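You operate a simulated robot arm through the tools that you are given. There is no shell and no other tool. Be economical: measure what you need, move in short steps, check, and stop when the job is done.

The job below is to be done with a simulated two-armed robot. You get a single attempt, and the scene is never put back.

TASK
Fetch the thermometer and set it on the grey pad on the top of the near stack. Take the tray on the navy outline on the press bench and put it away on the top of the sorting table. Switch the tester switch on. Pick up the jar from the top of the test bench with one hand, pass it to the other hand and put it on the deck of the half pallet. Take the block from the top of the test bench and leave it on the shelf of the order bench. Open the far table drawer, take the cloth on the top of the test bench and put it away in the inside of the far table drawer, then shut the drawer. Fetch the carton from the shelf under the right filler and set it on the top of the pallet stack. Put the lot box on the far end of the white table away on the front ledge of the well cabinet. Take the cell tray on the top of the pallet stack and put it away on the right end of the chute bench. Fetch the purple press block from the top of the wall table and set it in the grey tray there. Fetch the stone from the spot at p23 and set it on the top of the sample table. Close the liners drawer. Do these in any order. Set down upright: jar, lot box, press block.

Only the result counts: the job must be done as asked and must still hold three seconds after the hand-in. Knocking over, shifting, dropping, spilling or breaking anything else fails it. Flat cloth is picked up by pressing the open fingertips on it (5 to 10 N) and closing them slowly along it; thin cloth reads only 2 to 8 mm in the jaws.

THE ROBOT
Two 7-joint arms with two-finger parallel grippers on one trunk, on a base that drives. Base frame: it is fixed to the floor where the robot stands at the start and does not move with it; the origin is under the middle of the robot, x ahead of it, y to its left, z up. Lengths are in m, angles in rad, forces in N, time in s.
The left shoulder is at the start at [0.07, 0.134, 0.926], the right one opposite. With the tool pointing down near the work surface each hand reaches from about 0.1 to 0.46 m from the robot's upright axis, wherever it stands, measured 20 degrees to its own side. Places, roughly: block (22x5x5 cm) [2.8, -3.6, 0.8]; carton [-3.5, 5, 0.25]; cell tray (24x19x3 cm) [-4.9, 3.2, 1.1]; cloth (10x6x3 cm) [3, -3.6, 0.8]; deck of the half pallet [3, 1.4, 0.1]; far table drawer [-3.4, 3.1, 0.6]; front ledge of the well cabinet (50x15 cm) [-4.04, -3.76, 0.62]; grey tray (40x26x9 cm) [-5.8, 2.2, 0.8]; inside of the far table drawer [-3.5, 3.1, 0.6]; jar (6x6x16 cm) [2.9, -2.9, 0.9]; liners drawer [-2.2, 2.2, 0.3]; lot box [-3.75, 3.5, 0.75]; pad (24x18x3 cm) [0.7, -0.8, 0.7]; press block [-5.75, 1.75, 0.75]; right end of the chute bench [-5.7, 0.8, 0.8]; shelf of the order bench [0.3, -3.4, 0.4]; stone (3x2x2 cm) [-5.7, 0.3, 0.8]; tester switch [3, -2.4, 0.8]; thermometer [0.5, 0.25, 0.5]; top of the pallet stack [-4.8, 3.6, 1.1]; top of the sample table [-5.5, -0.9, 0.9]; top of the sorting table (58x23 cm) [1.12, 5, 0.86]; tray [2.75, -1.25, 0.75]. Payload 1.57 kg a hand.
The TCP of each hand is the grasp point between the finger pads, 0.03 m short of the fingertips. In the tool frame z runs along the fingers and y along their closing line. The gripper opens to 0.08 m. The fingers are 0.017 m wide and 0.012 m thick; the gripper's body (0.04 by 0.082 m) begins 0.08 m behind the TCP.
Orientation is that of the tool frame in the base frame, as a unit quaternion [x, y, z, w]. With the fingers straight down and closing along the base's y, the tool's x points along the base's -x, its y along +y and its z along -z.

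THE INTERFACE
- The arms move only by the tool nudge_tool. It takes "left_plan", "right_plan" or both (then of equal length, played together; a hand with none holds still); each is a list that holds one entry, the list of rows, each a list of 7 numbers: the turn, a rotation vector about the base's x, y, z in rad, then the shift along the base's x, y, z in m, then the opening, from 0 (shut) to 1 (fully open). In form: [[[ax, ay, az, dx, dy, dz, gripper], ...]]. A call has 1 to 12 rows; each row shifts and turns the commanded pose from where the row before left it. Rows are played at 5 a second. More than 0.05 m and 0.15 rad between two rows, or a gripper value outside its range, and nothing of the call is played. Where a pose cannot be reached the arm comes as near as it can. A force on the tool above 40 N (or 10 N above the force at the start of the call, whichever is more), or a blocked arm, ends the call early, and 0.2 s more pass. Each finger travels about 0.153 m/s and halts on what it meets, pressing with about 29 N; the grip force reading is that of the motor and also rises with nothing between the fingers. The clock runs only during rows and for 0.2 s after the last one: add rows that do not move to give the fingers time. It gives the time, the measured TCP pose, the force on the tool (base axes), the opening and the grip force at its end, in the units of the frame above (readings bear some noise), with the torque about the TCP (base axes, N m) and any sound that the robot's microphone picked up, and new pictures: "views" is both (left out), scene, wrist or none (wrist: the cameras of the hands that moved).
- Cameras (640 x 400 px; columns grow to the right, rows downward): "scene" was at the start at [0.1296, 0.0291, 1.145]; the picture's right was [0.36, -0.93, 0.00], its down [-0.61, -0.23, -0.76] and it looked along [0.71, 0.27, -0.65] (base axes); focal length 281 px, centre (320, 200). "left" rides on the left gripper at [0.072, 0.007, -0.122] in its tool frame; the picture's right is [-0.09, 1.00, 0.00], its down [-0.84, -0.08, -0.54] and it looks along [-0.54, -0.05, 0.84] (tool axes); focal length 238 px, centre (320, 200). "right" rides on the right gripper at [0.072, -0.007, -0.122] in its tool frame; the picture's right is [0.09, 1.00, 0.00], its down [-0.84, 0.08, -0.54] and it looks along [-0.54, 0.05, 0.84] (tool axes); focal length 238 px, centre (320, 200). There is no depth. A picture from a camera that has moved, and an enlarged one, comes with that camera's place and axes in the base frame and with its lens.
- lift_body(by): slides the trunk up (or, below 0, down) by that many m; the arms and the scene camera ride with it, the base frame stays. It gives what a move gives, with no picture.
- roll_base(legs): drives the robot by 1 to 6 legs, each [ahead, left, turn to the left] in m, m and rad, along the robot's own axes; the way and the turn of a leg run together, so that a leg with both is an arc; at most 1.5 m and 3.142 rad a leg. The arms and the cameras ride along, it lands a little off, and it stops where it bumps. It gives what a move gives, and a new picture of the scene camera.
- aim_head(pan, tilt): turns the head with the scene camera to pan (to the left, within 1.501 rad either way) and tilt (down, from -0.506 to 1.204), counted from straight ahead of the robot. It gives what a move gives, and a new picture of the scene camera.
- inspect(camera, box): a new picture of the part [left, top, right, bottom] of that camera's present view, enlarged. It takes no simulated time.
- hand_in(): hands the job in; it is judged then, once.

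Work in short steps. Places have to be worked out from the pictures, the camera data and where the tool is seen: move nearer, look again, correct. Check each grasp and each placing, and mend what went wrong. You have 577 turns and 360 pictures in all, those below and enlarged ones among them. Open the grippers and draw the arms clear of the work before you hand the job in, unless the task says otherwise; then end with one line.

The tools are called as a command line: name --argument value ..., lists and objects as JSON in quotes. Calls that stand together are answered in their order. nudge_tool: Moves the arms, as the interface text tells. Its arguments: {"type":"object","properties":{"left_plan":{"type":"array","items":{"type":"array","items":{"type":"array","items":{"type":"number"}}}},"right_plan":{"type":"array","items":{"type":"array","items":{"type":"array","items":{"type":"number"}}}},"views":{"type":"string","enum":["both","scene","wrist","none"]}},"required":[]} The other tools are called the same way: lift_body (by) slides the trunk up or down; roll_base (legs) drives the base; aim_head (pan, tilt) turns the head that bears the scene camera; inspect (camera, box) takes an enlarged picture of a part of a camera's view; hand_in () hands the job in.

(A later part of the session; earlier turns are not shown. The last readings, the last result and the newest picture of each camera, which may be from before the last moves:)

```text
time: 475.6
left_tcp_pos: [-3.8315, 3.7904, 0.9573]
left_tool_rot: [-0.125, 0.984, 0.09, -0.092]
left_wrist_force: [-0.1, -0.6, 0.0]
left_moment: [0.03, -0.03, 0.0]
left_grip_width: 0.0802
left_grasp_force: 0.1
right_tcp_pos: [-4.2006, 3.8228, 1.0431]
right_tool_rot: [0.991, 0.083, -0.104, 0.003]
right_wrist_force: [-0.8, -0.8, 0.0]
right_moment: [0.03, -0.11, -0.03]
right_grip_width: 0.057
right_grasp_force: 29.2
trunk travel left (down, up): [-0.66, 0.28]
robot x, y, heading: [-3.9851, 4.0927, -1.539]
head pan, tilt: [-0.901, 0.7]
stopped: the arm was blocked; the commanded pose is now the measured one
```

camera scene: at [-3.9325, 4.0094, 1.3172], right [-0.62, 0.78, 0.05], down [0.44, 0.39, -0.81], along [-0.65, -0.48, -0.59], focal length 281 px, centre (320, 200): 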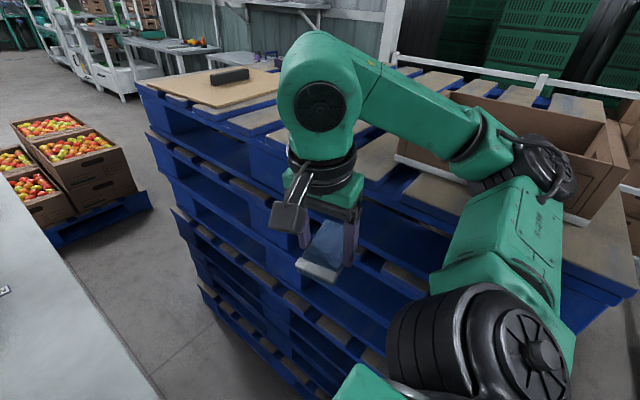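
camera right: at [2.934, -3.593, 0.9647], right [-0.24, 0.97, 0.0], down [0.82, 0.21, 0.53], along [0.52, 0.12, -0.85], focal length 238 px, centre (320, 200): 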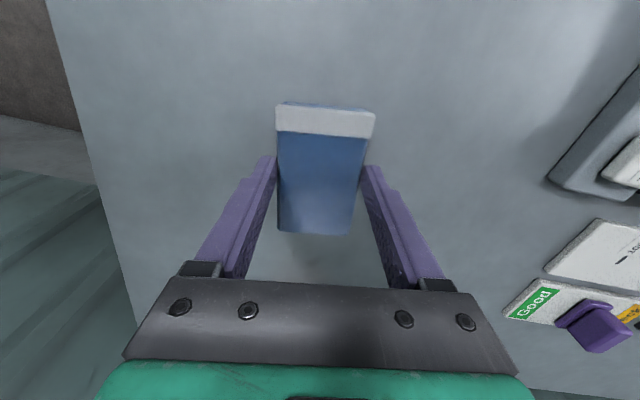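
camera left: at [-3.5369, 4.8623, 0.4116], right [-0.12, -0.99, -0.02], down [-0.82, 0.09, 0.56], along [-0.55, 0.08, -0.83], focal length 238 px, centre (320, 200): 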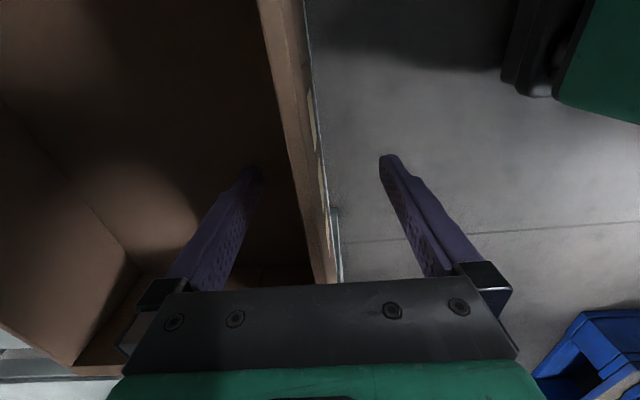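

Raising disturbs the left arm too; I look at the left arm to see if something is catching there.

aim_head --pan 0.9 --tilt 0.8

inspect --camera "right" --box '[0, 0, 640, 400]'

```text
time: 477.4
left_tcp_pos: [-3.8284, 3.7934, 0.9578]
left_tool_rot: [-0.122, 0.985, 0.085, -0.087]
left_wrist_force: [-0.1, -0.1, -0.6]
left_moment: [-0.01, 0.0, 0.0]
left_grip_width: 0.0801
left_grasp_force: 0.0
right_tcp_pos: [-4.1966, 3.8264, 1.0458]
right_tool_rot: [0.991, 0.088, -0.105, 0.007]
right_wrist_force: [-0.3, -1.1, -0.1]
right_moment: [-0.04, -0.01, 0.01]
right_grip_width: 0.0571
right_grasp_force: 28.8
trunk travel left (down, up): [-0.66, 0.28]
robot x, y, heading: [-3.983, 4.0942, -1.544]
head pan, tilt: [0.901, 0.799]
camera scene: at [-3.8008, 4.0031, 1.3114], right [-0.6, -0.8, 0.06], down [-0.63, 0.43, -0.65], along [0.49, -0.42, -0.76], focal length 281 px, centre (320, 200)
```

scene: 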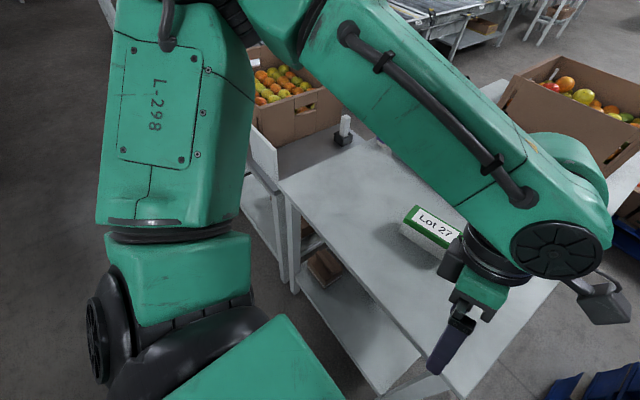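

```text
1.00 times, centred on (320, 200) of right (not enlarged: the box is as wide or as high as the picture)
camera zoom: at [-4.1033, 3.8489, 1.1491], right [0.26, -0.96, -0.02], down [-0.68, -0.2, 0.71], along [-0.68, -0.17, -0.71], focal length 238 px, centre (320, 200)
```

zoom: 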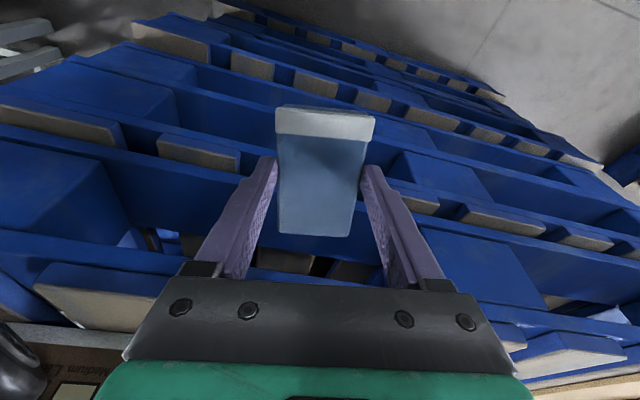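

The left arm is free, so the right elbow is resting on the deck next to the carton. I slide the base east, away from the stack, to bring the elbow off it.

roll_base --legs '[[-0.03, 0.1, 0]]'

```text
time: 478.1
left_tcp_pos: [-3.9221, 3.7323, 1.0436]
left_tool_rot: [-0.189, 0.933, 0.094, -0.29]
left_wrist_force: [0.9, -0.6, 0.3]
left_moment: [0.01, 0.01, -0.03]
left_grip_width: 0.0799
left_grasp_force: 0.1
right_tcp_pos: [-4.2663, 3.7635, 1.0081]
right_tool_rot: [0.984, 0.111, -0.14, 0.017]
right_wrist_force: [53.9, 7.2, -14.8]
right_moment: [-0.27, -1.71, -1.91]
right_grip_width: 0.0574
right_grasp_force: 29.1
trunk travel left (down, up): [-0.66, 0.28]
robot x, y, heading: [-3.9928, 4.0822, -1.512]
head pan, tilt: [0.901, 0.799]
stopped in leg 1: the robot was blocked; the commanded pose is now the measured one
camera scene: at [-3.8021, 3.997, 1.3127], right [-0.57, -0.82, 0.06], down [-0.65, 0.41, -0.64], along [0.5, -0.41, -0.76], focal length 281 px, centre (320, 200)
```

scene: 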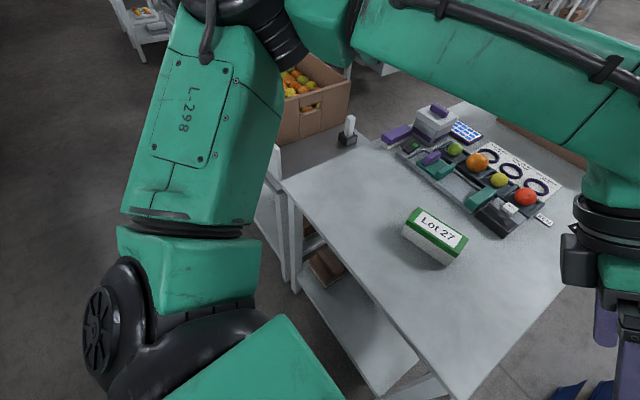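

The base didn't follow. I look right and down again to understand the contact.

aim_head --pan -1.2 --tilt 0.9

```text
time: 480.1
left_tcp_pos: [-3.9206, 3.7352, 1.0435]
left_tool_rot: [-0.186, 0.935, 0.093, -0.286]
left_wrist_force: [0.3, -0.3, 0.2]
left_moment: [0.0, 0.02, -0.01]
left_grip_width: 0.08
left_grasp_force: 0.0
right_tcp_pos: [-4.2662, 3.7636, 1.0113]
right_tool_rot: [0.983, 0.112, -0.147, 0.02]
right_wrist_force: [27.4, -0.2, -9.8]
right_moment: [-0.32, -0.91, -0.85]
right_grip_width: 0.0572
right_grasp_force: 29.0
trunk travel left (down, up): [-0.66, 0.28]
robot x, y, heading: [-3.9852, 4.0874, -1.52]
head pan, tilt: [-1.201, 0.901]
camera scene: at [-3.9358, 4.0153, 1.3172], right [-0.41, 0.91, 0.03], down [0.66, 0.32, -0.69], along [-0.64, -0.26, -0.73], focal length 281 px, centre (320, 200)
```

scene: 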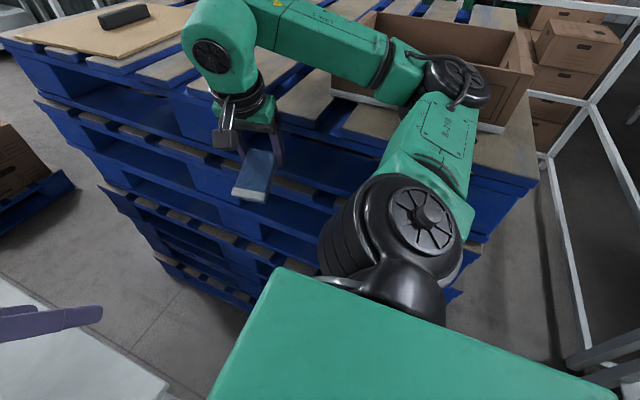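

The upper right arm lies across the stack's edge with the elbow by the carton. I lift the right hand up and away first to unload it.

nudge_tool --right_plan '[[[0, 0, 0, 0.02, 0, 0.02, 0], [0, 0, 0, 0.02, -0.01, 0.03, 0], [0, 0, 0, 0.01, -0.02, 0.03, 0]]]' --views "none"

lift_body --by 0.05

```text
time: 480.4
left_tcp_pos: [-3.8864, 3.683, 1.1006]
left_tool_rot: [-0.254, 0.884, 0.035, -0.391]
left_wrist_force: [2.7, -0.1, 0.2]
left_moment: [-0.02, 0.24, -0.01]
left_grip_width: 0.08
left_grasp_force: 0.0
right_tcp_pos: [-4.274, 3.736, 1.0038]
right_tool_rot: [0.993, 0.078, -0.066, 0.053]
right_wrist_force: [37.0, 44.3, 146.2]
right_moment: [0.5, -7.74, -2.55]
right_grip_width: 0.058
right_grasp_force: 28.9
trunk travel left (down, up): [-0.66, 0.28]
robot x, y, heading: [-3.9903, 4.0494, -1.421]
head pan, tilt: [-1.201, 0.901]
stopped in row 1 (left hand): the arm was blocked; the commanded pose is now the measured one
```

```text
time: 480.8
left_tcp_pos: [-3.8004, 3.6279, 1.1318]
left_tool_rot: [-0.305, 0.815, 0.007, -0.493]
left_wrist_force: [0.9, 2.1, 0.7]
left_moment: [-0.04, 0.03, -0.02]
left_grip_width: 0.0802
left_grasp_force: 0.0
right_tcp_pos: [-4.27, 3.7237, 0.9995]
right_tool_rot: [0.989, 0.074, -0.11, 0.062]
right_wrist_force: [-49.8, 12.8, 174.4]
right_moment: [2.97, -0.44, 0.97]
right_grip_width: 0.0575
right_grasp_force: 28.6
trunk travel left (down, up): [-0.667, 0.273]
robot x, y, heading: [-3.9835, 4.036, -1.398]
head pan, tilt: [-1.201, 0.901]
stopped: the arm was blocked; the commanded pose is now the measured one
```

The report says it's the left arm that is blocked. I look at the left side again.

aim_head --pan 1.2 --tilt 0.7

aim_head --pan 0.0 --tilt 1.1

```text
time: 482.9
left_tcp_pos: [-3.781, 3.5427, 1.1283]
left_tool_rot: [-0.364, 0.807, -0.035, -0.464]
left_wrist_force: [-1.0, -0.7, -0.7]
left_moment: [-0.01, 0.02, 0.04]
left_grip_width: 0.0799
left_grasp_force: 0.0
right_tcp_pos: [-4.2542, 3.5936, 0.9396]
right_tool_rot: [0.99, 0.127, -0.057, 0.023]
right_wrist_force: [15.0, -2.5, 9.0]
right_moment: [0.27, 1.58, -0.11]
right_grip_width: 0.0568
right_grasp_force: 28.9
trunk travel left (down, up): [-0.667, 0.273]
robot x, y, heading: [-3.9678, 3.9695, -1.254]
head pan, tilt: [1.201, 0.7]
camera scene: at [-3.7379, 3.9623, 1.3103], right [-0.05, -1.0, 0.04], down [-0.72, 0.01, -0.7], along [0.69, -0.06, -0.72], focal length 281 px, centre (320, 200)
```

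scene: 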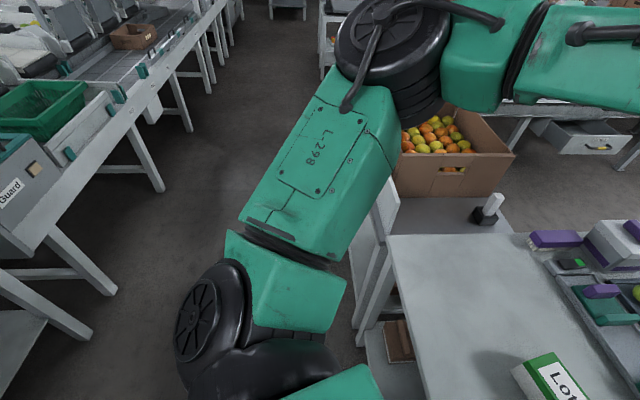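

```text
time: 484.4
left_tcp_pos: [-3.7825, 3.5401, 1.1273]
left_tool_rot: [-0.363, 0.807, -0.034, -0.464]
left_wrist_force: [-0.7, 0.4, -0.3]
left_moment: [0.02, 0.0, 0.05]
left_grip_width: 0.0798
left_grasp_force: 0.1
right_tcp_pos: [-4.2544, 3.5937, 0.9406]
right_tool_rot: [0.99, 0.127, -0.057, 0.022]
right_wrist_force: [16.6, 3.1, 8.5]
right_moment: [-0.15, 1.72, -0.27]
right_grip_width: 0.0572
right_grasp_force: 29.5
trunk travel left (down, up): [-0.667, 0.273]
robot x, y, heading: [-3.9716, 3.9717, -1.257]
head pan, tilt: [0.0, 1.1]
camera scene: at [-3.8054, 3.9041, 1.2887], right [-0.94, -0.31, 0.11], down [-0.32, 0.83, -0.45], along [0.05, -0.46, -0.89], focal length 281 px, centre (320, 200)
```

scene: 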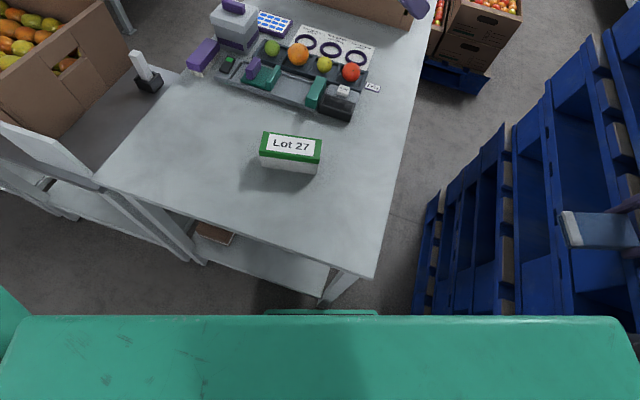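

I've drifted and tilted: my right fingers are now jammed down on a pallet board, and each re-command pushes further. I command the right hand strongly up and away from the stack.

nudge_tool --right_plan '[[[0, 0, 0, 0.02, 0, 0.045, 0], [0, 0, 0, 0.02, 0, 0.045, 0], [0, 0, 0, 0.02, 0, 0.045, 0]]]' --views "none"

```text
time: 484.7
left_tcp_pos: [-3.7272, 3.5105, 1.1631]
left_tool_rot: [-0.41, 0.758, -0.113, -0.495]
left_wrist_force: [2.7, 3.8, 0.4]
left_moment: [-0.17, 0.12, 0.1]
left_grip_width: 0.0801
left_grasp_force: 0.1
right_tcp_pos: [-4.2491, 3.5621, 0.9143]
right_tool_rot: [0.985, 0.169, -0.022, 0.014]
right_wrist_force: [34.3, 22.6, -9.1]
right_moment: [-1.96, 2.47, -1.5]
right_grip_width: 0.0567
right_grasp_force: 29.4
trunk travel left (down, up): [-0.667, 0.273]
robot x, y, heading: [-3.9547, 3.9557, -1.191]
head pan, tilt: [0.0, 1.1]
stopped in row 1 (left hand): the arm was blocked; the commanded pose is now the measured one
```

I counter the left arm's tilt-induced error so the call isn't cut short, and keep raising the right hand.

nudge_tool --left_plan '[[[0.08, -0.03, -0.11, -0.036, 0.022, -0.026, 1], [0, 0, 0, -0.01, 0.005, -0.008, 1], [0, 0, 0, 0, 0, 0, 1], [0, 0, 0, 0, 0, 0, 1], [0, 0, 0, 0, 0, 0, 1]]]' --right_plan '[[[0, 0, 0, 0.01, 0, 0.048, 0], [0, 0, 0, 0.01, 0, 0.048, 0], [0, 0, 0, 0.01, 0, 0.048, 0], [0, 0, 0, 0.01, 0, 0.048, 0], [0, 0, 0, 0.01, 0, 0.048, 0]]]' --views "none"

```text
time: 485.0
left_tcp_pos: [-3.7145, 3.4797, 1.1572]
left_tool_rot: [-0.43, 0.741, -0.11, -0.504]
left_wrist_force: [0.9, 0.2, -2.2]
left_moment: [-0.1, 0.17, -0.01]
left_grip_width: 0.08
left_grasp_force: 0.1
left hand out of reach, approached as far as the arm can: row 1
right_tcp_pos: [-4.2423, 3.5184, 0.9099]
right_tool_rot: [0.977, 0.213, 0.012, 0.015]
right_wrist_force: [136.0, -41.8, 40.5]
right_moment: [4.49, 17.5, 2.02]
right_grip_width: 0.0568
right_grasp_force: 29.2
trunk travel left (down, up): [-0.667, 0.273]
robot x, y, heading: [-3.9561, 3.9515, -1.173]
head pan, tilt: [0.0, 1.1]
stopped in row 1 (right hand): the force on the tool passed its limit at 145 N (the readings are from after the stop); the commanded pose is now the measured one
```

roll_base --legs '[[-0.06, 0.06, 0]]'

```text
time: 485.7
left_tcp_pos: [-3.6174, 3.4601, 1.2332]
left_tool_rot: [-0.453, 0.652, -0.261, -0.549]
left_wrist_force: [0.1, 0.3, -0.1]
left_moment: [-0.01, -0.05, -0.02]
left_grip_width: 0.0803
left_grasp_force: 0.0
right_tcp_pos: [-4.2256, 3.4599, 0.9279]
right_tool_rot: [0.95, 0.277, 0.065, 0.128]
right_wrist_force: [1.4, -0.9, 0.5]
right_moment: [0.1, 0.25, 0.04]
right_grip_width: 0.0567
right_grasp_force: 28.7
trunk travel left (down, up): [-0.667, 0.273]
robot x, y, heading: [-3.9533, 3.9619, -1.176]
head pan, tilt: [0.0, 1.1]
stopped in leg 1: the robot was blocked; the commanded pose is now the measured one
camera scene: at [-3.801, 3.9192, 1.2913], right [-0.92, -0.39, 0.1], down [-0.39, 0.8, -0.47], along [0.1, -0.47, -0.88], focal length 281 px, centre (320, 200)
```

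scene: 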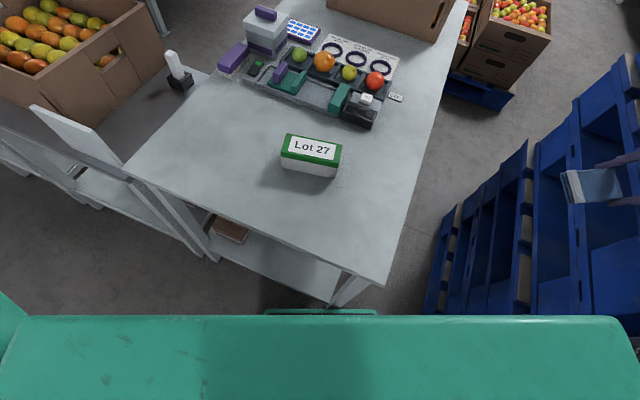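

The right hand is now free of force. I try lifting the trunk again.

lift_body --by 0.1

```text
time: 486.0
left_tcp_pos: [-3.5638, 3.4464, 1.2652]
left_tool_rot: [-0.454, 0.61, -0.337, -0.555]
left_wrist_force: [-0.2, 0.0, -0.4]
left_moment: [-0.03, 0.0, -0.15]
left_grip_width: 0.0798
left_grasp_force: 0.0
right_tcp_pos: [-4.2181, 3.4356, 0.9389]
right_tool_rot: [0.935, 0.3, 0.078, 0.171]
right_wrist_force: [-0.1, -0.9, 0.4]
right_moment: [0.0, 0.0, -0.02]
right_grip_width: 0.0569
right_grasp_force: 29.0
trunk travel left (down, up): [-0.671, 0.269]
robot x, y, heading: [-3.958, 3.9663, -1.201]
head pan, tilt: [0.0, 1.1]
stopped: the arm was blocked; the commanded pose is now the measured one
```

The lift is cut by the left arm's tilt error again. I use the compensated trick while raising the right hand by a large amount.

nudge_tool --left_plan '[[[0.1, 0.01, -0.1, -0.045, 0.012, -0.017, 1], [0.02, 0, -0.02, -0.005, 0.0, -0.01, 1], [0, 0, 0, 0, 0, 0, 1], [0, 0, 0, 0, 0, 0, 1], [0, 0, 0, 0, 0, 0, 1], [0, 0, 0, 0, 0, 0, 1]]]' --right_plan '[[[0, 0, 0, 0.0, 0, 0.048, 0], [0, 0, 0, 0.0, 0, 0.048, 0], [0, 0, 0, 0.01, 0, 0.048, 0], [0, 0, 0, 0.01, 0, 0.048, 0], [0, 0, 0, 0.01, 0, 0.048, 0], [0, 0, 0, 0.01, 0, 0.048, 0]]]' --views "none"

```text
time: 486.3
left_tcp_pos: [-3.5453, 3.4544, 1.2886]
left_tool_rot: [-0.45, 0.576, -0.382, -0.566]
left_wrist_force: [-0.7, -0.3, -0.1]
left_moment: [-0.03, 0.0, 0.03]
left_grip_width: 0.0797
left_grasp_force: 0.1
left hand out of reach, approached as far as the arm can: row 1
right_tcp_pos: [-4.1965, 3.4287, 0.9564]
right_tool_rot: [0.909, 0.336, 0.13, 0.208]
right_wrist_force: [0.8, 0.4, 0.2]
right_moment: [-0.04, 0.04, 0.03]
right_grip_width: 0.0568
right_grasp_force: 28.9
trunk travel left (down, up): [-0.671, 0.269]
robot x, y, heading: [-3.9635, 3.9758, -1.228]
head pan, tilt: [0.0, 1.1]
stopped in row 1 (right hand): the arm was blocked; the commanded pose is now the measured one
```

Some progress: right hand rising, base easing back. I look at the right side again.

aim_head --pan -1.2 --tilt 0.8

```text
time: 487.7
left_tcp_pos: [-3.5492, 3.4488, 1.2855]
left_tool_rot: [-0.448, 0.581, -0.376, -0.567]
left_wrist_force: [0.1, -0.3, 0.2]
left_moment: [-0.01, -0.01, 0.0]
left_grip_width: 0.08
left_grasp_force: 0.1
right_tcp_pos: [-4.1979, 3.4283, 0.9575]
right_tool_rot: [0.91, 0.332, 0.13, 0.21]
right_wrist_force: [0.3, -0.2, 0.1]
right_moment: [-0.04, -0.01, 0.02]
right_grip_width: 0.057
right_grasp_force: 29.5
trunk travel left (down, up): [-0.671, 0.269]
robot x, y, heading: [-3.959, 3.9763, -1.234]
head pan, tilt: [-1.201, 0.799]
camera scene: at [-3.8768, 3.9455, 1.3249], right [-0.65, 0.76, 0.02], down [0.47, 0.42, -0.77], along [-0.6, -0.49, -0.64], focal length 281 px, centre (320, 200)
```

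scene: 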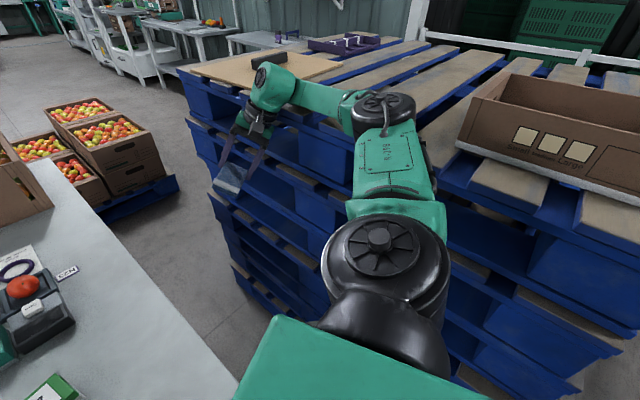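

The carton is untouched and I'm beside it: my upper arm just rests on the deck edge. I slide the base away (robot-left and back).

roll_base --legs '[[-0.06, 0.15, 0]]'

roll_base --legs '[[-0.06, 0.15, 0]]'

```text
time: 488.5
left_tcp_pos: [-3.4505, 3.4904, 1.3842]
left_tool_rot: [0.441, -0.428, 0.505, 0.607]
left_wrist_force: [-1.9, 0.4, 0.5]
left_moment: [0.07, 0.06, 0.17]
left_grip_width: 0.08
left_grasp_force: 0.0
right_tcp_pos: [-4.1471, 3.4356, 1.0306]
right_tool_rot: [0.802, 0.412, 0.281, 0.329]
right_wrist_force: [-0.1, -0.3, 0.4]
right_moment: [-0.02, 0.05, -0.03]
right_grip_width: 0.0571
right_grasp_force: 29.3
trunk travel left (down, up): [-0.671, 0.269]
robot x, y, heading: [-3.9669, 3.9996, -1.302]
head pan, tilt: [-1.201, 0.799]
stopped in leg 1: the robot was blocked; the commanded pose is now the measured one
camera scene: at [-3.8845, 3.9748, 1.3273], right [-0.6, 0.8, 0.02], down [0.5, 0.39, -0.77], along [-0.63, -0.45, -0.63], focal length 281 px, centre (320, 200)
```

scene: 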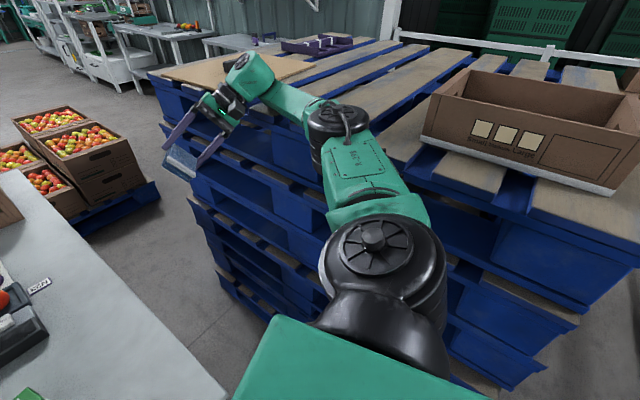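

```text
time: 489.2
left_tcp_pos: [-3.3946, 3.5441, 1.4132]
left_tool_rot: [0.461, -0.266, 0.555, 0.64]
left_wrist_force: [-2.1, -0.6, 0.5]
left_moment: [0.03, 0.09, 0.21]
left_grip_width: 0.0797
left_grasp_force: 0.1
right_tcp_pos: [-4.1197, 3.4813, 1.1037]
right_tool_rot: [0.66, 0.477, 0.417, 0.403]
right_wrist_force: [0.7, 0.3, -0.6]
right_moment: [-0.07, 0.02, -0.05]
right_grip_width: 0.0571
right_grasp_force: 29.1
trunk travel left (down, up): [-0.671, 0.269]
robot x, y, heading: [-3.9669, 4.0373, -1.375]
head pan, tilt: [-1.201, 0.799]
stopped in leg 1: the robot was blocked; the commanded pose is now the measured one
camera scene: at [-3.9149, 4.0013, 1.324], right [-0.54, 0.84, 0.01], down [0.54, 0.35, -0.76], along [-0.65, -0.41, -0.64], focal length 281 px, centre (320, 200)
```

scene: 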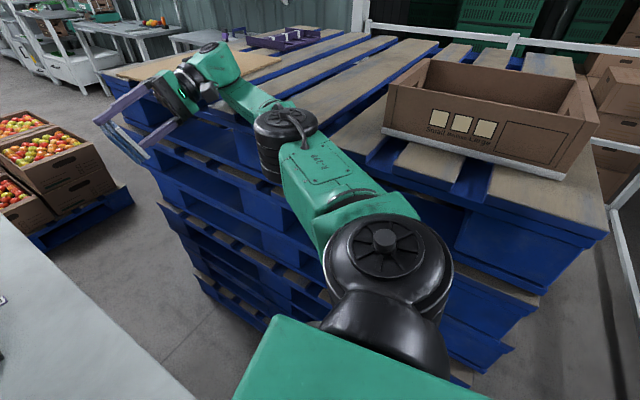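

It's working: the arm is swinging up off the deck and the carton is untouched. I continue sliding left.

roll_base --legs '[[0, 0.15, 0]]'

roll_base --legs '[[0, 0.15, 0]]'

```text
time: 489.9
left_tcp_pos: [-3.2995, 3.5831, 1.3716]
left_tool_rot: [0.468, -0.233, 0.642, 0.561]
left_wrist_force: [1.9, 0.7, -0.9]
left_moment: [-0.02, -0.12, -0.12]
left_grip_width: 0.0801
left_grasp_force: 0.0
right_tcp_pos: [-4.139, 3.4977, 1.1324]
right_tool_rot: [0.626, 0.45, 0.473, 0.426]
right_wrist_force: [-0.5, 0.6, -1.2]
right_moment: [0.01, 0.02, 0.0]
right_grip_width: 0.057
right_grasp_force: 29.2
trunk travel left (down, up): [-0.671, 0.269]
robot x, y, heading: [-3.9589, 4.0168, -1.327]
head pan, tilt: [-1.201, 0.799]
stopped in leg 1: the robot was blocked; the commanded pose is now the measured one
camera scene: at [-3.8766, 3.9827, 1.3269], right [-0.58, 0.82, 0.02], down [0.51, 0.38, -0.77], along [-0.64, -0.44, -0.63], focal length 281 px, centre (320, 200)
```

scene: 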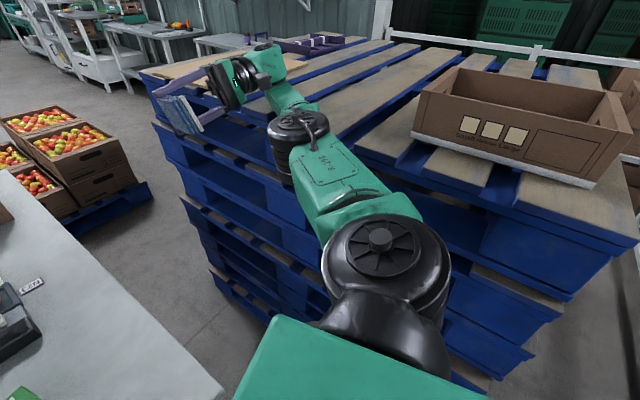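

```text
time: 490.6
left_tcp_pos: [-3.3205, 3.5851, 1.3667]
left_tool_rot: [0.381, -0.255, 0.73, 0.506]
left_wrist_force: [-1.0, -0.1, -0.4]
left_moment: [-0.05, 0.02, 0.04]
left_grip_width: 0.0801
left_grasp_force: 0.1
right_tcp_pos: [-4.1666, 3.48, 1.1487]
right_tool_rot: [0.641, 0.385, 0.452, 0.487]
right_wrist_force: [1.0, -0.8, -0.8]
right_moment: [-0.01, -0.01, 0.02]
right_grip_width: 0.057
right_grasp_force: 29.1
trunk travel left (down, up): [-0.671, 0.269]
robot x, y, heading: [-3.957, 3.9785, -1.264]
head pan, tilt: [-1.201, 0.799]
stopped in leg 1: the robot was blocked; the commanded pose is now the measured one
camera scene: at [-3.8273, 3.9489, 1.3303], right [-0.63, 0.78, 0.05], down [0.46, 0.41, -0.79], along [-0.63, -0.47, -0.61], focal length 281 px, centre (320, 200)
```

scene: 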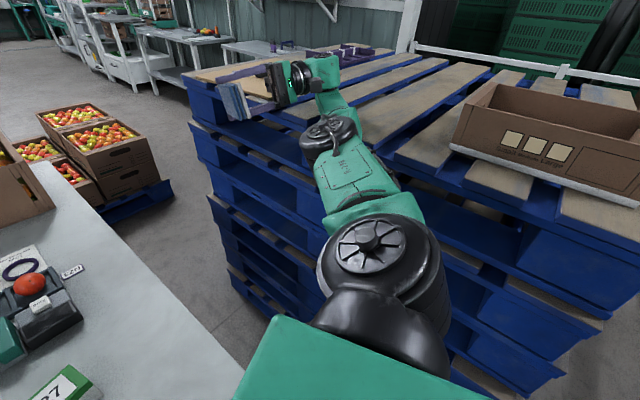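

Pure left seems to be blocked by the table's leg; moving backward worked. I back off north with a slight right turn.

roll_base --legs '[[-0.12, 0.05, -0.1]]'

roll_base --legs '[[-0.12, 0.05, -0.1]]'

```text
time: 491.4
left_tcp_pos: [-3.3677, 3.5828, 1.4008]
left_tool_rot: [0.292, -0.211, 0.804, 0.473]
left_wrist_force: [-0.9, 0.2, -0.3]
left_moment: [-0.09, -0.01, 0.02]
left_grip_width: 0.08
left_grasp_force: 0.0
right_tcp_pos: [-4.2013, 3.4566, 1.1484]
right_tool_rot: [0.684, 0.298, 0.425, 0.513]
right_wrist_force: [-0.9, -0.3, -0.8]
right_moment: [-0.04, -0.01, 0.03]
right_grip_width: 0.0568
right_grasp_force: 29.1
trunk travel left (down, up): [-0.671, 0.269]
robot x, y, heading: [-3.9485, 3.9628, -1.174]
head pan, tilt: [-1.201, 0.799]
stopped in leg 1: the robot was blocked; the commanded pose is now the measured one
camera scene: at [-3.8015, 3.9157, 1.3276], right [-0.69, 0.72, 0.07], down [0.41, 0.46, -0.79], along [-0.6, -0.51, -0.61], focal length 281 px, centre (320, 200)
```

scene: 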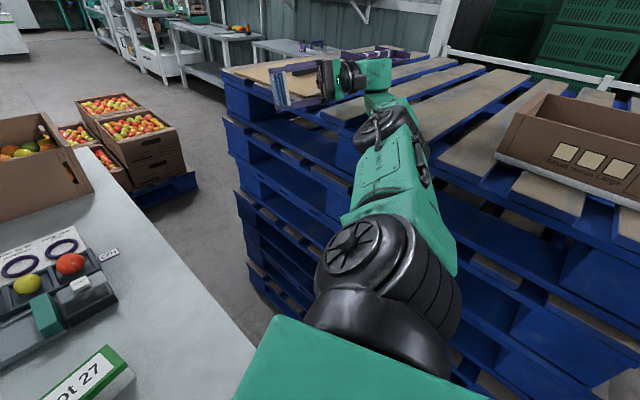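

```text
time: 492.0
left_tcp_pos: [-3.3881, 3.6217, 1.4422]
left_tool_rot: [0.278, -0.063, 0.874, 0.394]
left_wrist_force: [-2.7, 1.3, 1.4]
left_moment: [0.1, 0.35, 0.13]
left_grip_width: 0.08
left_grasp_force: 0.0
right_tcp_pos: [-4.2763, 3.4806, 1.125]
right_tool_rot: [0.741, 0.248, 0.369, 0.504]
right_wrist_force: [105.5, -5.9, 100.0]
right_moment: [1.07, -3.32, -1.27]
right_grip_width: 0.0565
right_grasp_force: 28.7
trunk travel left (down, up): [-0.671, 0.269]
robot x, y, heading: [-3.9527, 3.9572, -1.147]
head pan, tilt: [-1.201, 0.799]
stopped in leg 1: the robot was blocked; the commanded pose is now the measured one
camera scene: at [-3.8341, 3.9263, 1.3226], right [-0.71, 0.7, 0.04], down [0.42, 0.47, -0.78], along [-0.57, -0.53, -0.62], focal length 281 px, centre (320, 200)
```

scene: 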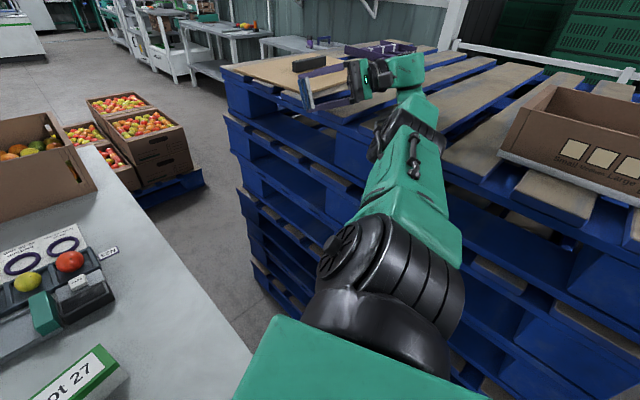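

The right hand is now resting on the deck edge. I nudge it up and east again with a small left-hand compensation.

nudge_tool --right_plan '[[[0, 0, 0, 0.015, 0, 0.045, 0], [0, 0, 0, 0.015, 0, 0.045, 0], [0, 0, 0, 0.015, 0, 0.045, 0]]]' --views "none"

nudge_tool --right_plan '[[[0, 0, 0, 0.015, 0, 0.045, 0], [0, 0, 0, 0.015, 0, 0.045, 0], [0, 0, 0, 0.015, 0, 0.045, 0]]]' --views "none"

lift_body --by 0.1

```text
time: 492.4
left_tcp_pos: [-3.3608, 3.642, 1.4581]
left_tool_rot: [0.308, 0.018, 0.887, 0.343]
left_wrist_force: [0.2, 0.0, 1.0]
left_moment: [-0.02, 0.04, 0.01]
left_grip_width: 0.0799
left_grasp_force: 0.0
right_tcp_pos: [-4.2711, 3.4924, 1.1209]
right_tool_rot: [0.745, 0.239, 0.392, 0.484]
right_wrist_force: [33.0, -0.7, 115.3]
right_moment: [2.32, 0.94, -0.63]
right_grip_width: 0.0565
right_grasp_force: 28.8
trunk travel left (down, up): [-0.671, 0.269]
robot x, y, heading: [-3.9558, 3.9564, -1.15]
head pan, tilt: [-1.201, 0.799]
stopped in row 1 (left hand): the arm was blocked; the commanded pose is now the measured one
```

```text
time: 492.7
left_tcp_pos: [-3.3181, 3.6697, 1.452]
left_tool_rot: [0.361, 0.11, 0.889, 0.261]
left_wrist_force: [0.1, -0.8, 0.4]
left_moment: [-0.03, 0.05, 0.02]
left_grip_width: 0.0799
left_grasp_force: 0.1
right_tcp_pos: [-4.2699, 3.5023, 1.1198]
right_tool_rot: [0.748, 0.227, 0.404, 0.475]
right_wrist_force: [29.6, -9.5, 117.1]
right_moment: [2.3, 1.26, -0.46]
right_grip_width: 0.0563
right_grasp_force: 28.7
trunk travel left (down, up): [-0.671, 0.269]
robot x, y, heading: [-3.956, 3.9579, -1.149]
head pan, tilt: [-1.201, 0.799]
stopped in row 1 (left hand): the arm was blocked; the commanded pose is now the measured one
```

```text
time: 493.0
left_tcp_pos: [-3.2733, 3.7038, 1.4363]
left_tool_rot: [0.422, 0.192, 0.873, 0.154]
left_wrist_force: [0.6, -1.0, 0.4]
left_moment: [-0.03, 0.02, 0.01]
left_grip_width: 0.0797
left_grasp_force: 0.0
right_tcp_pos: [-4.2953, 3.5022, 1.1234]
right_tool_rot: [0.757, 0.178, 0.377, 0.504]
right_wrist_force: [11.6, -19.9, 98.9]
right_moment: [0.86, 0.21, -0.04]
right_grip_width: 0.0565
right_grasp_force: 28.4
trunk travel left (down, up): [-0.675, 0.265]
robot x, y, heading: [-3.9551, 3.9541, -1.149]
head pan, tilt: [-1.201, 0.799]
stopped: the arm was blocked; the commanded pose is now the measured one
```

I retry with the left hand compensated for its drift so the call can run, while pushing the right hand up.

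nudge_tool --left_plan '[[[0.02, -0.09, -0.11, -0.038, -0.028, 0.01, 1], [0.02, -0.09, -0.11, -0.01, -0.0, 0.0, 1], [0, 0, 0, 0, 0, 0, 1], [0, 0, 0, 0, 0, 0, 1], [0, 0, 0, 0, 0, 0, 1]]]' --right_plan '[[[0, 0, 0, 0.0, 0, 0.05, 0], [0, 0, 0, 0.0, 0, 0.05, 0], [0, 0, 0, 0.01, 0, 0.045, 0], [0, 0, 0, 0.01, 0, 0.045, 0], [0, 0, 0, 0.01, 0, 0.045, 0]]]' --views "none"

```text
time: 493.4
left_tcp_pos: [-3.2593, 3.7465, 1.4283]
left_tool_rot: [0.448, 0.24, 0.86, 0.039]
left_wrist_force: [-0.3, 1.8, 1.2]
left_moment: [0.02, 0.07, -0.11]
left_grip_width: 0.08
left_grasp_force: 0.0
right_tcp_pos: [-4.3038, 3.5123, 1.1247]
right_tool_rot: [0.756, 0.175, 0.361, 0.517]
right_wrist_force: [-4.5, -45.1, 84.9]
right_moment: [-1.99, -0.84, -0.61]
right_grip_width: 0.0563
right_grasp_force: 29.3
trunk travel left (down, up): [-0.675, 0.265]
robot x, y, heading: [-3.9584, 3.9587, -1.145]
head pan, tilt: [-1.201, 0.799]
stopped in row 1 (left hand): the arm was blocked; the commanded pose is now the measured one
```

The left arm has drifted out to the end of its reach — that's why it keeps failing. I bring the left hand back in first.

nudge_tool --left_plan '[[[0, 0, 0, -0.047, 0.01, -0.01, 1], [0, 0, 0, -0.047, 0.01, -0.01, 1], [0, 0, 0, -0.047, 0.01, -0.01, 1], [0, 0, 0, -0.047, 0.01, -0.01, 1]]]' --views "none"

nudge_tool --left_plan '[[[0, 0, 0, -0.047, 0.01, -0.01, 1], [0, 0, 0, -0.047, 0.01, -0.01, 1], [0, 0, 0, -0.047, 0.01, -0.01, 1], [0, 0, 0, -0.047, 0.01, -0.01, 1]]]' --views "none"

```text
time: 493.7
left_tcp_pos: [-3.273, 3.7869, 1.4178]
left_tool_rot: [0.426, 0.296, 0.846, -0.122]
left_wrist_force: [-0.1, -0.1, 0.2]
left_moment: [0.04, 0.02, -0.02]
left_grip_width: 0.0798
left_grasp_force: 0.1
left hand out of reach, approached as far as the arm can: row 1
right_tcp_pos: [-4.3034, 3.5106, 1.1257]
right_tool_rot: [0.759, 0.159, 0.362, 0.518]
right_wrist_force: [15.0, -16.8, 95.3]
right_moment: [-0.71, -1.9, -0.23]
right_grip_width: 0.0563
right_grasp_force: 29.0
trunk travel left (down, up): [-0.675, 0.265]
robot x, y, heading: [-3.9545, 3.9546, -1.135]
head pan, tilt: [-1.201, 0.799]
stopped in row 1 (left hand): the arm was blocked; the commanded pose is now the measured one
```

```text
time: 494.0
left_tcp_pos: [-3.2811, 3.8287, 1.426]
left_tool_rot: [0.39, 0.336, 0.823, -0.238]
left_wrist_force: [-0.5, 0.4, 0.1]
left_moment: [0.01, -0.01, 0.0]
left_grip_width: 0.08
left_grasp_force: 0.2
left hand out of reach, approached as far as the arm can: row 1
right_tcp_pos: [-4.3039, 3.5114, 1.1266]
right_tool_rot: [0.76, 0.153, 0.349, 0.526]
right_wrist_force: [18.0, -7.8, 97.6]
right_moment: [-0.64, -2.21, -0.04]
right_grip_width: 0.0564
right_grasp_force: 28.6
trunk travel left (down, up): [-0.675, 0.265]
robot x, y, heading: [-3.957, 3.9549, -1.13]
head pan, tilt: [-1.201, 0.799]
stopped in row 1 (left hand): the arm was blocked; the commanded pose is now the measured one
```

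I check the present tilt and both arms with a look straight ahead.

aim_head --pan 0.6 --tilt 0.5

```text
time: 495.8
left_tcp_pos: [-3.2807, 3.8244, 1.4239]
left_tool_rot: [0.39, 0.334, 0.826, -0.234]
left_wrist_force: [0.2, -0.6, 0.4]
left_moment: [0.03, 0.0, 0.02]
left_grip_width: 0.0801
left_grasp_force: 0.1
right_tcp_pos: [-4.3044, 3.5113, 1.1266]
right_tool_rot: [0.76, 0.152, 0.347, 0.528]
right_wrist_force: [26.8, -3.9, 97.9]
right_moment: [-0.45, -2.51, 0.02]
right_grip_width: 0.0563
right_grasp_force: 28.6
trunk travel left (down, up): [-0.675, 0.265]
robot x, y, heading: [-3.9608, 3.9573, -1.136]
head pan, tilt: [0.6, 0.499]
camera scene: at [-3.6682, 3.9541, 1.3355], right [-0.5, -0.85, 0.13], down [-0.53, 0.19, -0.82], along [0.68, -0.49, -0.55], focal length 281 px, centre (320, 200)
```

scene: 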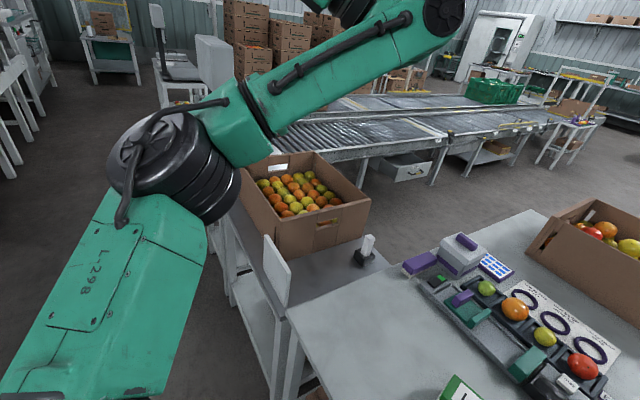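

Tilt is considerable (~0.15 rad, leaning left, propped by my right hand on the deck). The back-left rolls were what helped before, so I repeat those.

roll_base --legs '[[-0.1, 0.1, 0]]'

roll_base --legs '[[-0.1, 0.1, 0]]'

```text
time: 496.6
left_tcp_pos: [-3.3319, 3.8682, 1.4609]
left_tool_rot: [0.265, 0.372, 0.791, -0.408]
left_wrist_force: [0.4, 0.1, -0.8]
left_moment: [0.01, 0.02, 0.01]
left_grip_width: 0.0802
left_grasp_force: 0.0
right_tcp_pos: [-4.3032, 3.5108, 1.1262]
right_tool_rot: [0.763, 0.139, 0.339, 0.533]
right_wrist_force: [29.8, 6.8, 90.5]
right_moment: [-0.05, -2.51, 0.23]
right_grip_width: 0.0568
right_grasp_force: 29.3
trunk travel left (down, up): [-0.675, 0.265]
robot x, y, heading: [-3.9587, 3.9599, -1.116]
head pan, tilt: [0.6, 0.499]
stopped in leg 1: the robot was blocked; the commanded pose is now the measured one
camera scene: at [-3.6654, 3.9679, 1.3358], right [-0.49, -0.86, 0.14], down [-0.54, 0.17, -0.83], along [0.69, -0.47, -0.55], focal length 281 px, centre (320, 200)
```

scene: 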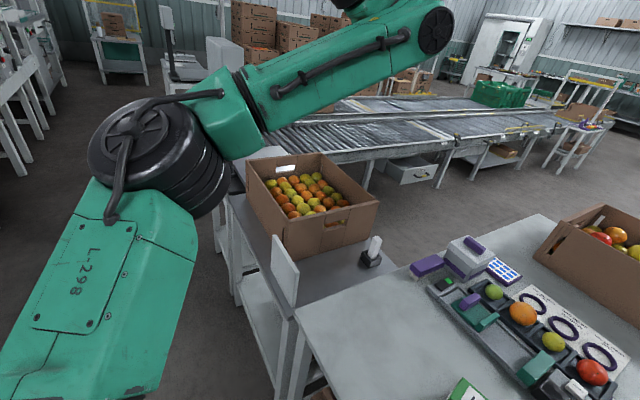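

```text
time: 497.3
left_tcp_pos: [-3.3923, 3.8851, 1.474]
left_tool_rot: [0.17, 0.416, 0.717, -0.533]
left_wrist_force: [0.0, 0.4, 0.7]
left_moment: [0.01, -0.01, 0.03]
left_grip_width: 0.08
left_grasp_force: 0.1
right_tcp_pos: [-4.3088, 3.5094, 1.1273]
right_tool_rot: [0.762, 0.127, 0.326, 0.545]
right_wrist_force: [41.1, 17.4, 61.4]
right_moment: [0.1, -3.04, 0.78]
right_grip_width: 0.0567
right_grasp_force: 29.1
trunk travel left (down, up): [-0.675, 0.265]
robot x, y, heading: [-3.9519, 3.9614, -1.103]
head pan, tilt: [0.6, 0.499]
stopped in leg 1: the robot was blocked; the commanded pose is now the measured one
camera scene: at [-3.6657, 3.9759, 1.3361], right [-0.47, -0.87, 0.14], down [-0.54, 0.16, -0.83], along [0.7, -0.46, -0.55], focal length 281 px, centre (320, 200)
```

scene: 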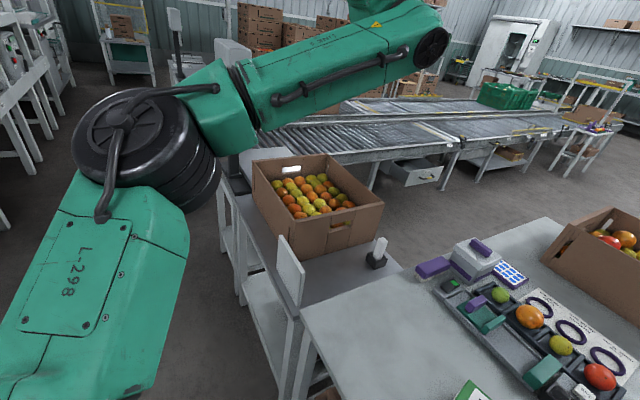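

I see: the base is wedged between the table leg (front) and the stack (rear right corner) because it yawed left. It must rotate right while moving back-left. I command that.

roll_base --legs '[[-0.03, 0.05, -0.4]]'

roll_base --legs '[[0, 0, -0.4]]'

```text
time: 498.0
left_tcp_pos: [-3.439, 3.8553, 1.4861]
left_tool_rot: [-0.093, -0.421, -0.626, 0.649]
left_wrist_force: [0.5, -1.4, -0.5]
left_moment: [-0.04, 0.01, 0.0]
left_grip_width: 0.0802
left_grasp_force: 0.0
right_tcp_pos: [-4.319, 3.5039, 1.1285]
right_tool_rot: [0.766, 0.097, 0.308, 0.556]
right_wrist_force: [28.0, 15.3, 61.9]
right_moment: [-0.18, -2.46, 0.64]
right_grip_width: 0.0564
right_grasp_force: 28.8
trunk travel left (down, up): [-0.675, 0.265]
robot x, y, heading: [-3.9541, 3.9628, -1.103]
head pan, tilt: [0.6, 0.499]
stopped in leg 1: the robot was blocked; the commanded pose is now the measured one
camera scene: at [-3.658, 3.9675, 1.3352], right [-0.47, -0.87, 0.13], down [-0.54, 0.17, -0.82], along [0.69, -0.46, -0.55], focal length 281 px, centre (320, 200)
```

scene: 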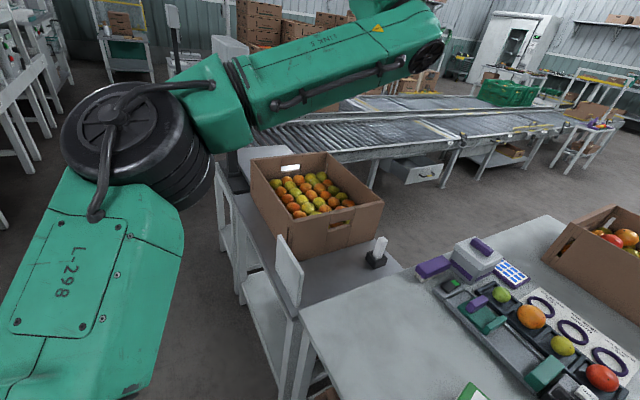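

```text
time: 498.7
left_tcp_pos: [-3.4682, 3.8126, 1.5132]
left_tool_rot: [-0.031, -0.372, -0.499, 0.782]
left_wrist_force: [-0.3, -0.6, -0.2]
left_moment: [0.02, 0.01, 0.01]
left_grip_width: 0.08
left_grasp_force: 0.1
right_tcp_pos: [-4.3397, 3.4932, 1.1285]
right_tool_rot: [0.77, 0.06, 0.267, 0.576]
right_wrist_force: [6.8, -0.6, 24.5]
right_moment: [-0.4, -0.72, 0.1]
right_grip_width: 0.0568
right_grasp_force: 29.2
trunk travel left (down, up): [-0.675, 0.265]
robot x, y, heading: [-3.9525, 3.9622, -1.1]
head pan, tilt: [0.6, 0.499]
stopped in leg 1: the robot was blocked; the commanded pose is now the measured one
camera scene: at [-3.6565, 3.9645, 1.3345], right [-0.47, -0.87, 0.13], down [-0.55, 0.17, -0.82], along [0.69, -0.46, -0.56], focal length 281 px, centre (320, 200)
```

scene: 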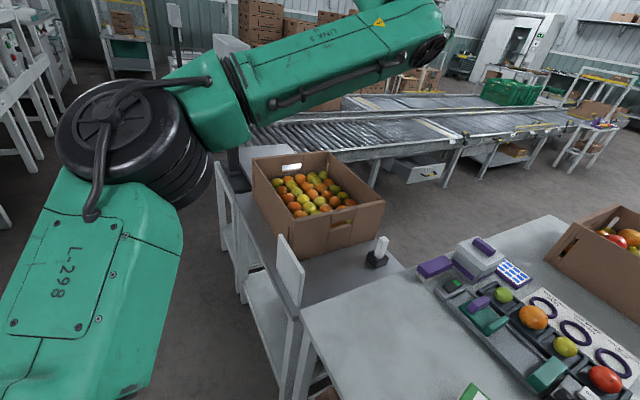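

I need to see the right side and the base once more.

aim_head --pan -1.4 --tilt 1.1

```text
time: 500.6
left_tcp_pos: [-3.4672, 3.8107, 1.5138]
left_tool_rot: [-0.033, -0.371, -0.503, 0.78]
left_wrist_force: [-0.2, -1.0, -0.2]
left_moment: [0.0, 0.0, 0.02]
left_grip_width: 0.08
left_grasp_force: 0.0
right_tcp_pos: [-4.3404, 3.4933, 1.1264]
right_tool_rot: [0.77, 0.061, 0.265, 0.577]
right_wrist_force: [1.4, -5.1, 31.2]
right_moment: [-0.68, -0.62, -0.04]
right_grip_width: 0.057
right_grasp_force: 28.8
trunk travel left (down, up): [-0.675, 0.265]
robot x, y, heading: [-3.9511, 3.96, -1.099]
head pan, tilt: [-1.4, 1.1]
camera scene: at [-3.7917, 3.967, 1.3064], right [-0.6, 0.8, 0.03], down [0.64, 0.5, -0.59], along [-0.49, -0.33, -0.81], focal length 281 px, centre (320, 200)
```

scene: 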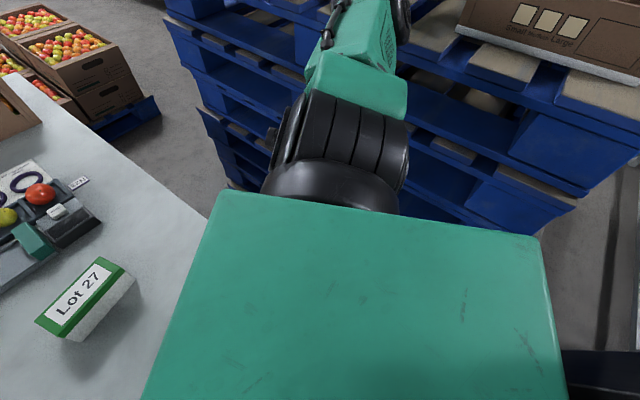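

The tilt seems fixed: my base's right edge may sit on a lower pallet. The free direction should be straight robot-left (parallel to the front edge). I try a longer pure-left roll.

roll_base --legs '[[0, 0.5, 0]]'

roll_base --legs '[[0, 0.5, 0]]'

```text
time: 501.3
left_tcp_pos: [-3.459, 3.7658, 1.5474]
left_tool_rot: [0.007, -0.281, -0.36, 0.89]
left_wrist_force: [0.3, -0.4, 0.0]
left_moment: [0.0, 0.01, 0.02]
left_grip_width: 0.0801
left_grasp_force: 0.0
right_tcp_pos: [-4.3705, 3.4846, 1.1294]
right_tool_rot: [0.77, 0.015, 0.215, 0.6]
right_wrist_force: [0.3, 0.0, 0.1]
right_moment: [0.02, 0.04, -0.01]
right_grip_width: 0.0569
right_grasp_force: 29.3
trunk travel left (down, up): [-0.675, 0.265]
robot x, y, heading: [-3.9505, 3.9593, -1.095]
head pan, tilt: [-1.4, 1.1]
stopped in leg 1: the robot was blocked; the commanded pose is now the measured one
camera scene: at [-3.7913, 3.9642, 1.3059], right [-0.6, 0.8, 0.04], down [0.63, 0.5, -0.59], along [-0.49, -0.33, -0.81], focal length 281 px, centre (320, 200)
```

scene: 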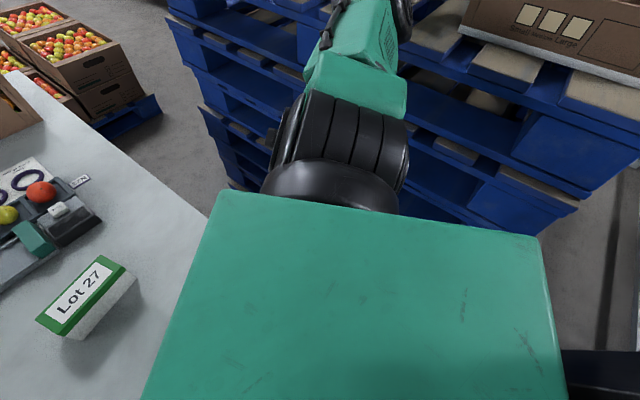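

```text
time: 502.1
left_tcp_pos: [-3.4242, 3.7365, 1.5806]
left_tool_rot: [0.042, -0.159, -0.234, 0.958]
left_wrist_force: [-0.5, 0.7, -0.6]
left_moment: [0.02, 0.0, 0.0]
left_grip_width: 0.0799
left_grasp_force: 0.0
right_tcp_pos: [-4.4, 3.4806, 1.1381]
right_tool_rot: [0.759, -0.034, 0.166, 0.629]
right_wrist_force: [1.1, 0.4, -0.1]
right_moment: [-0.02, 0.01, 0.0]
right_grip_width: 0.057
right_grasp_force: 29.4
trunk travel left (down, up): [-0.675, 0.265]
robot x, y, heading: [-3.953, 3.965, -1.094]
head pan, tilt: [-1.4, 1.1]
stopped in leg 1: the robot was blocked; the commanded pose is now the measured one
camera scene: at [-3.7933, 3.9688, 1.3059], right [-0.6, 0.8, 0.03], down [0.63, 0.5, -0.59], along [-0.49, -0.34, -0.81], focal length 281 px, centre (320, 200)
```

scene: 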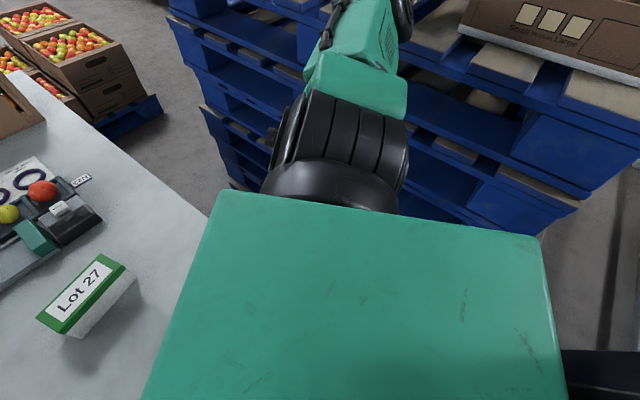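

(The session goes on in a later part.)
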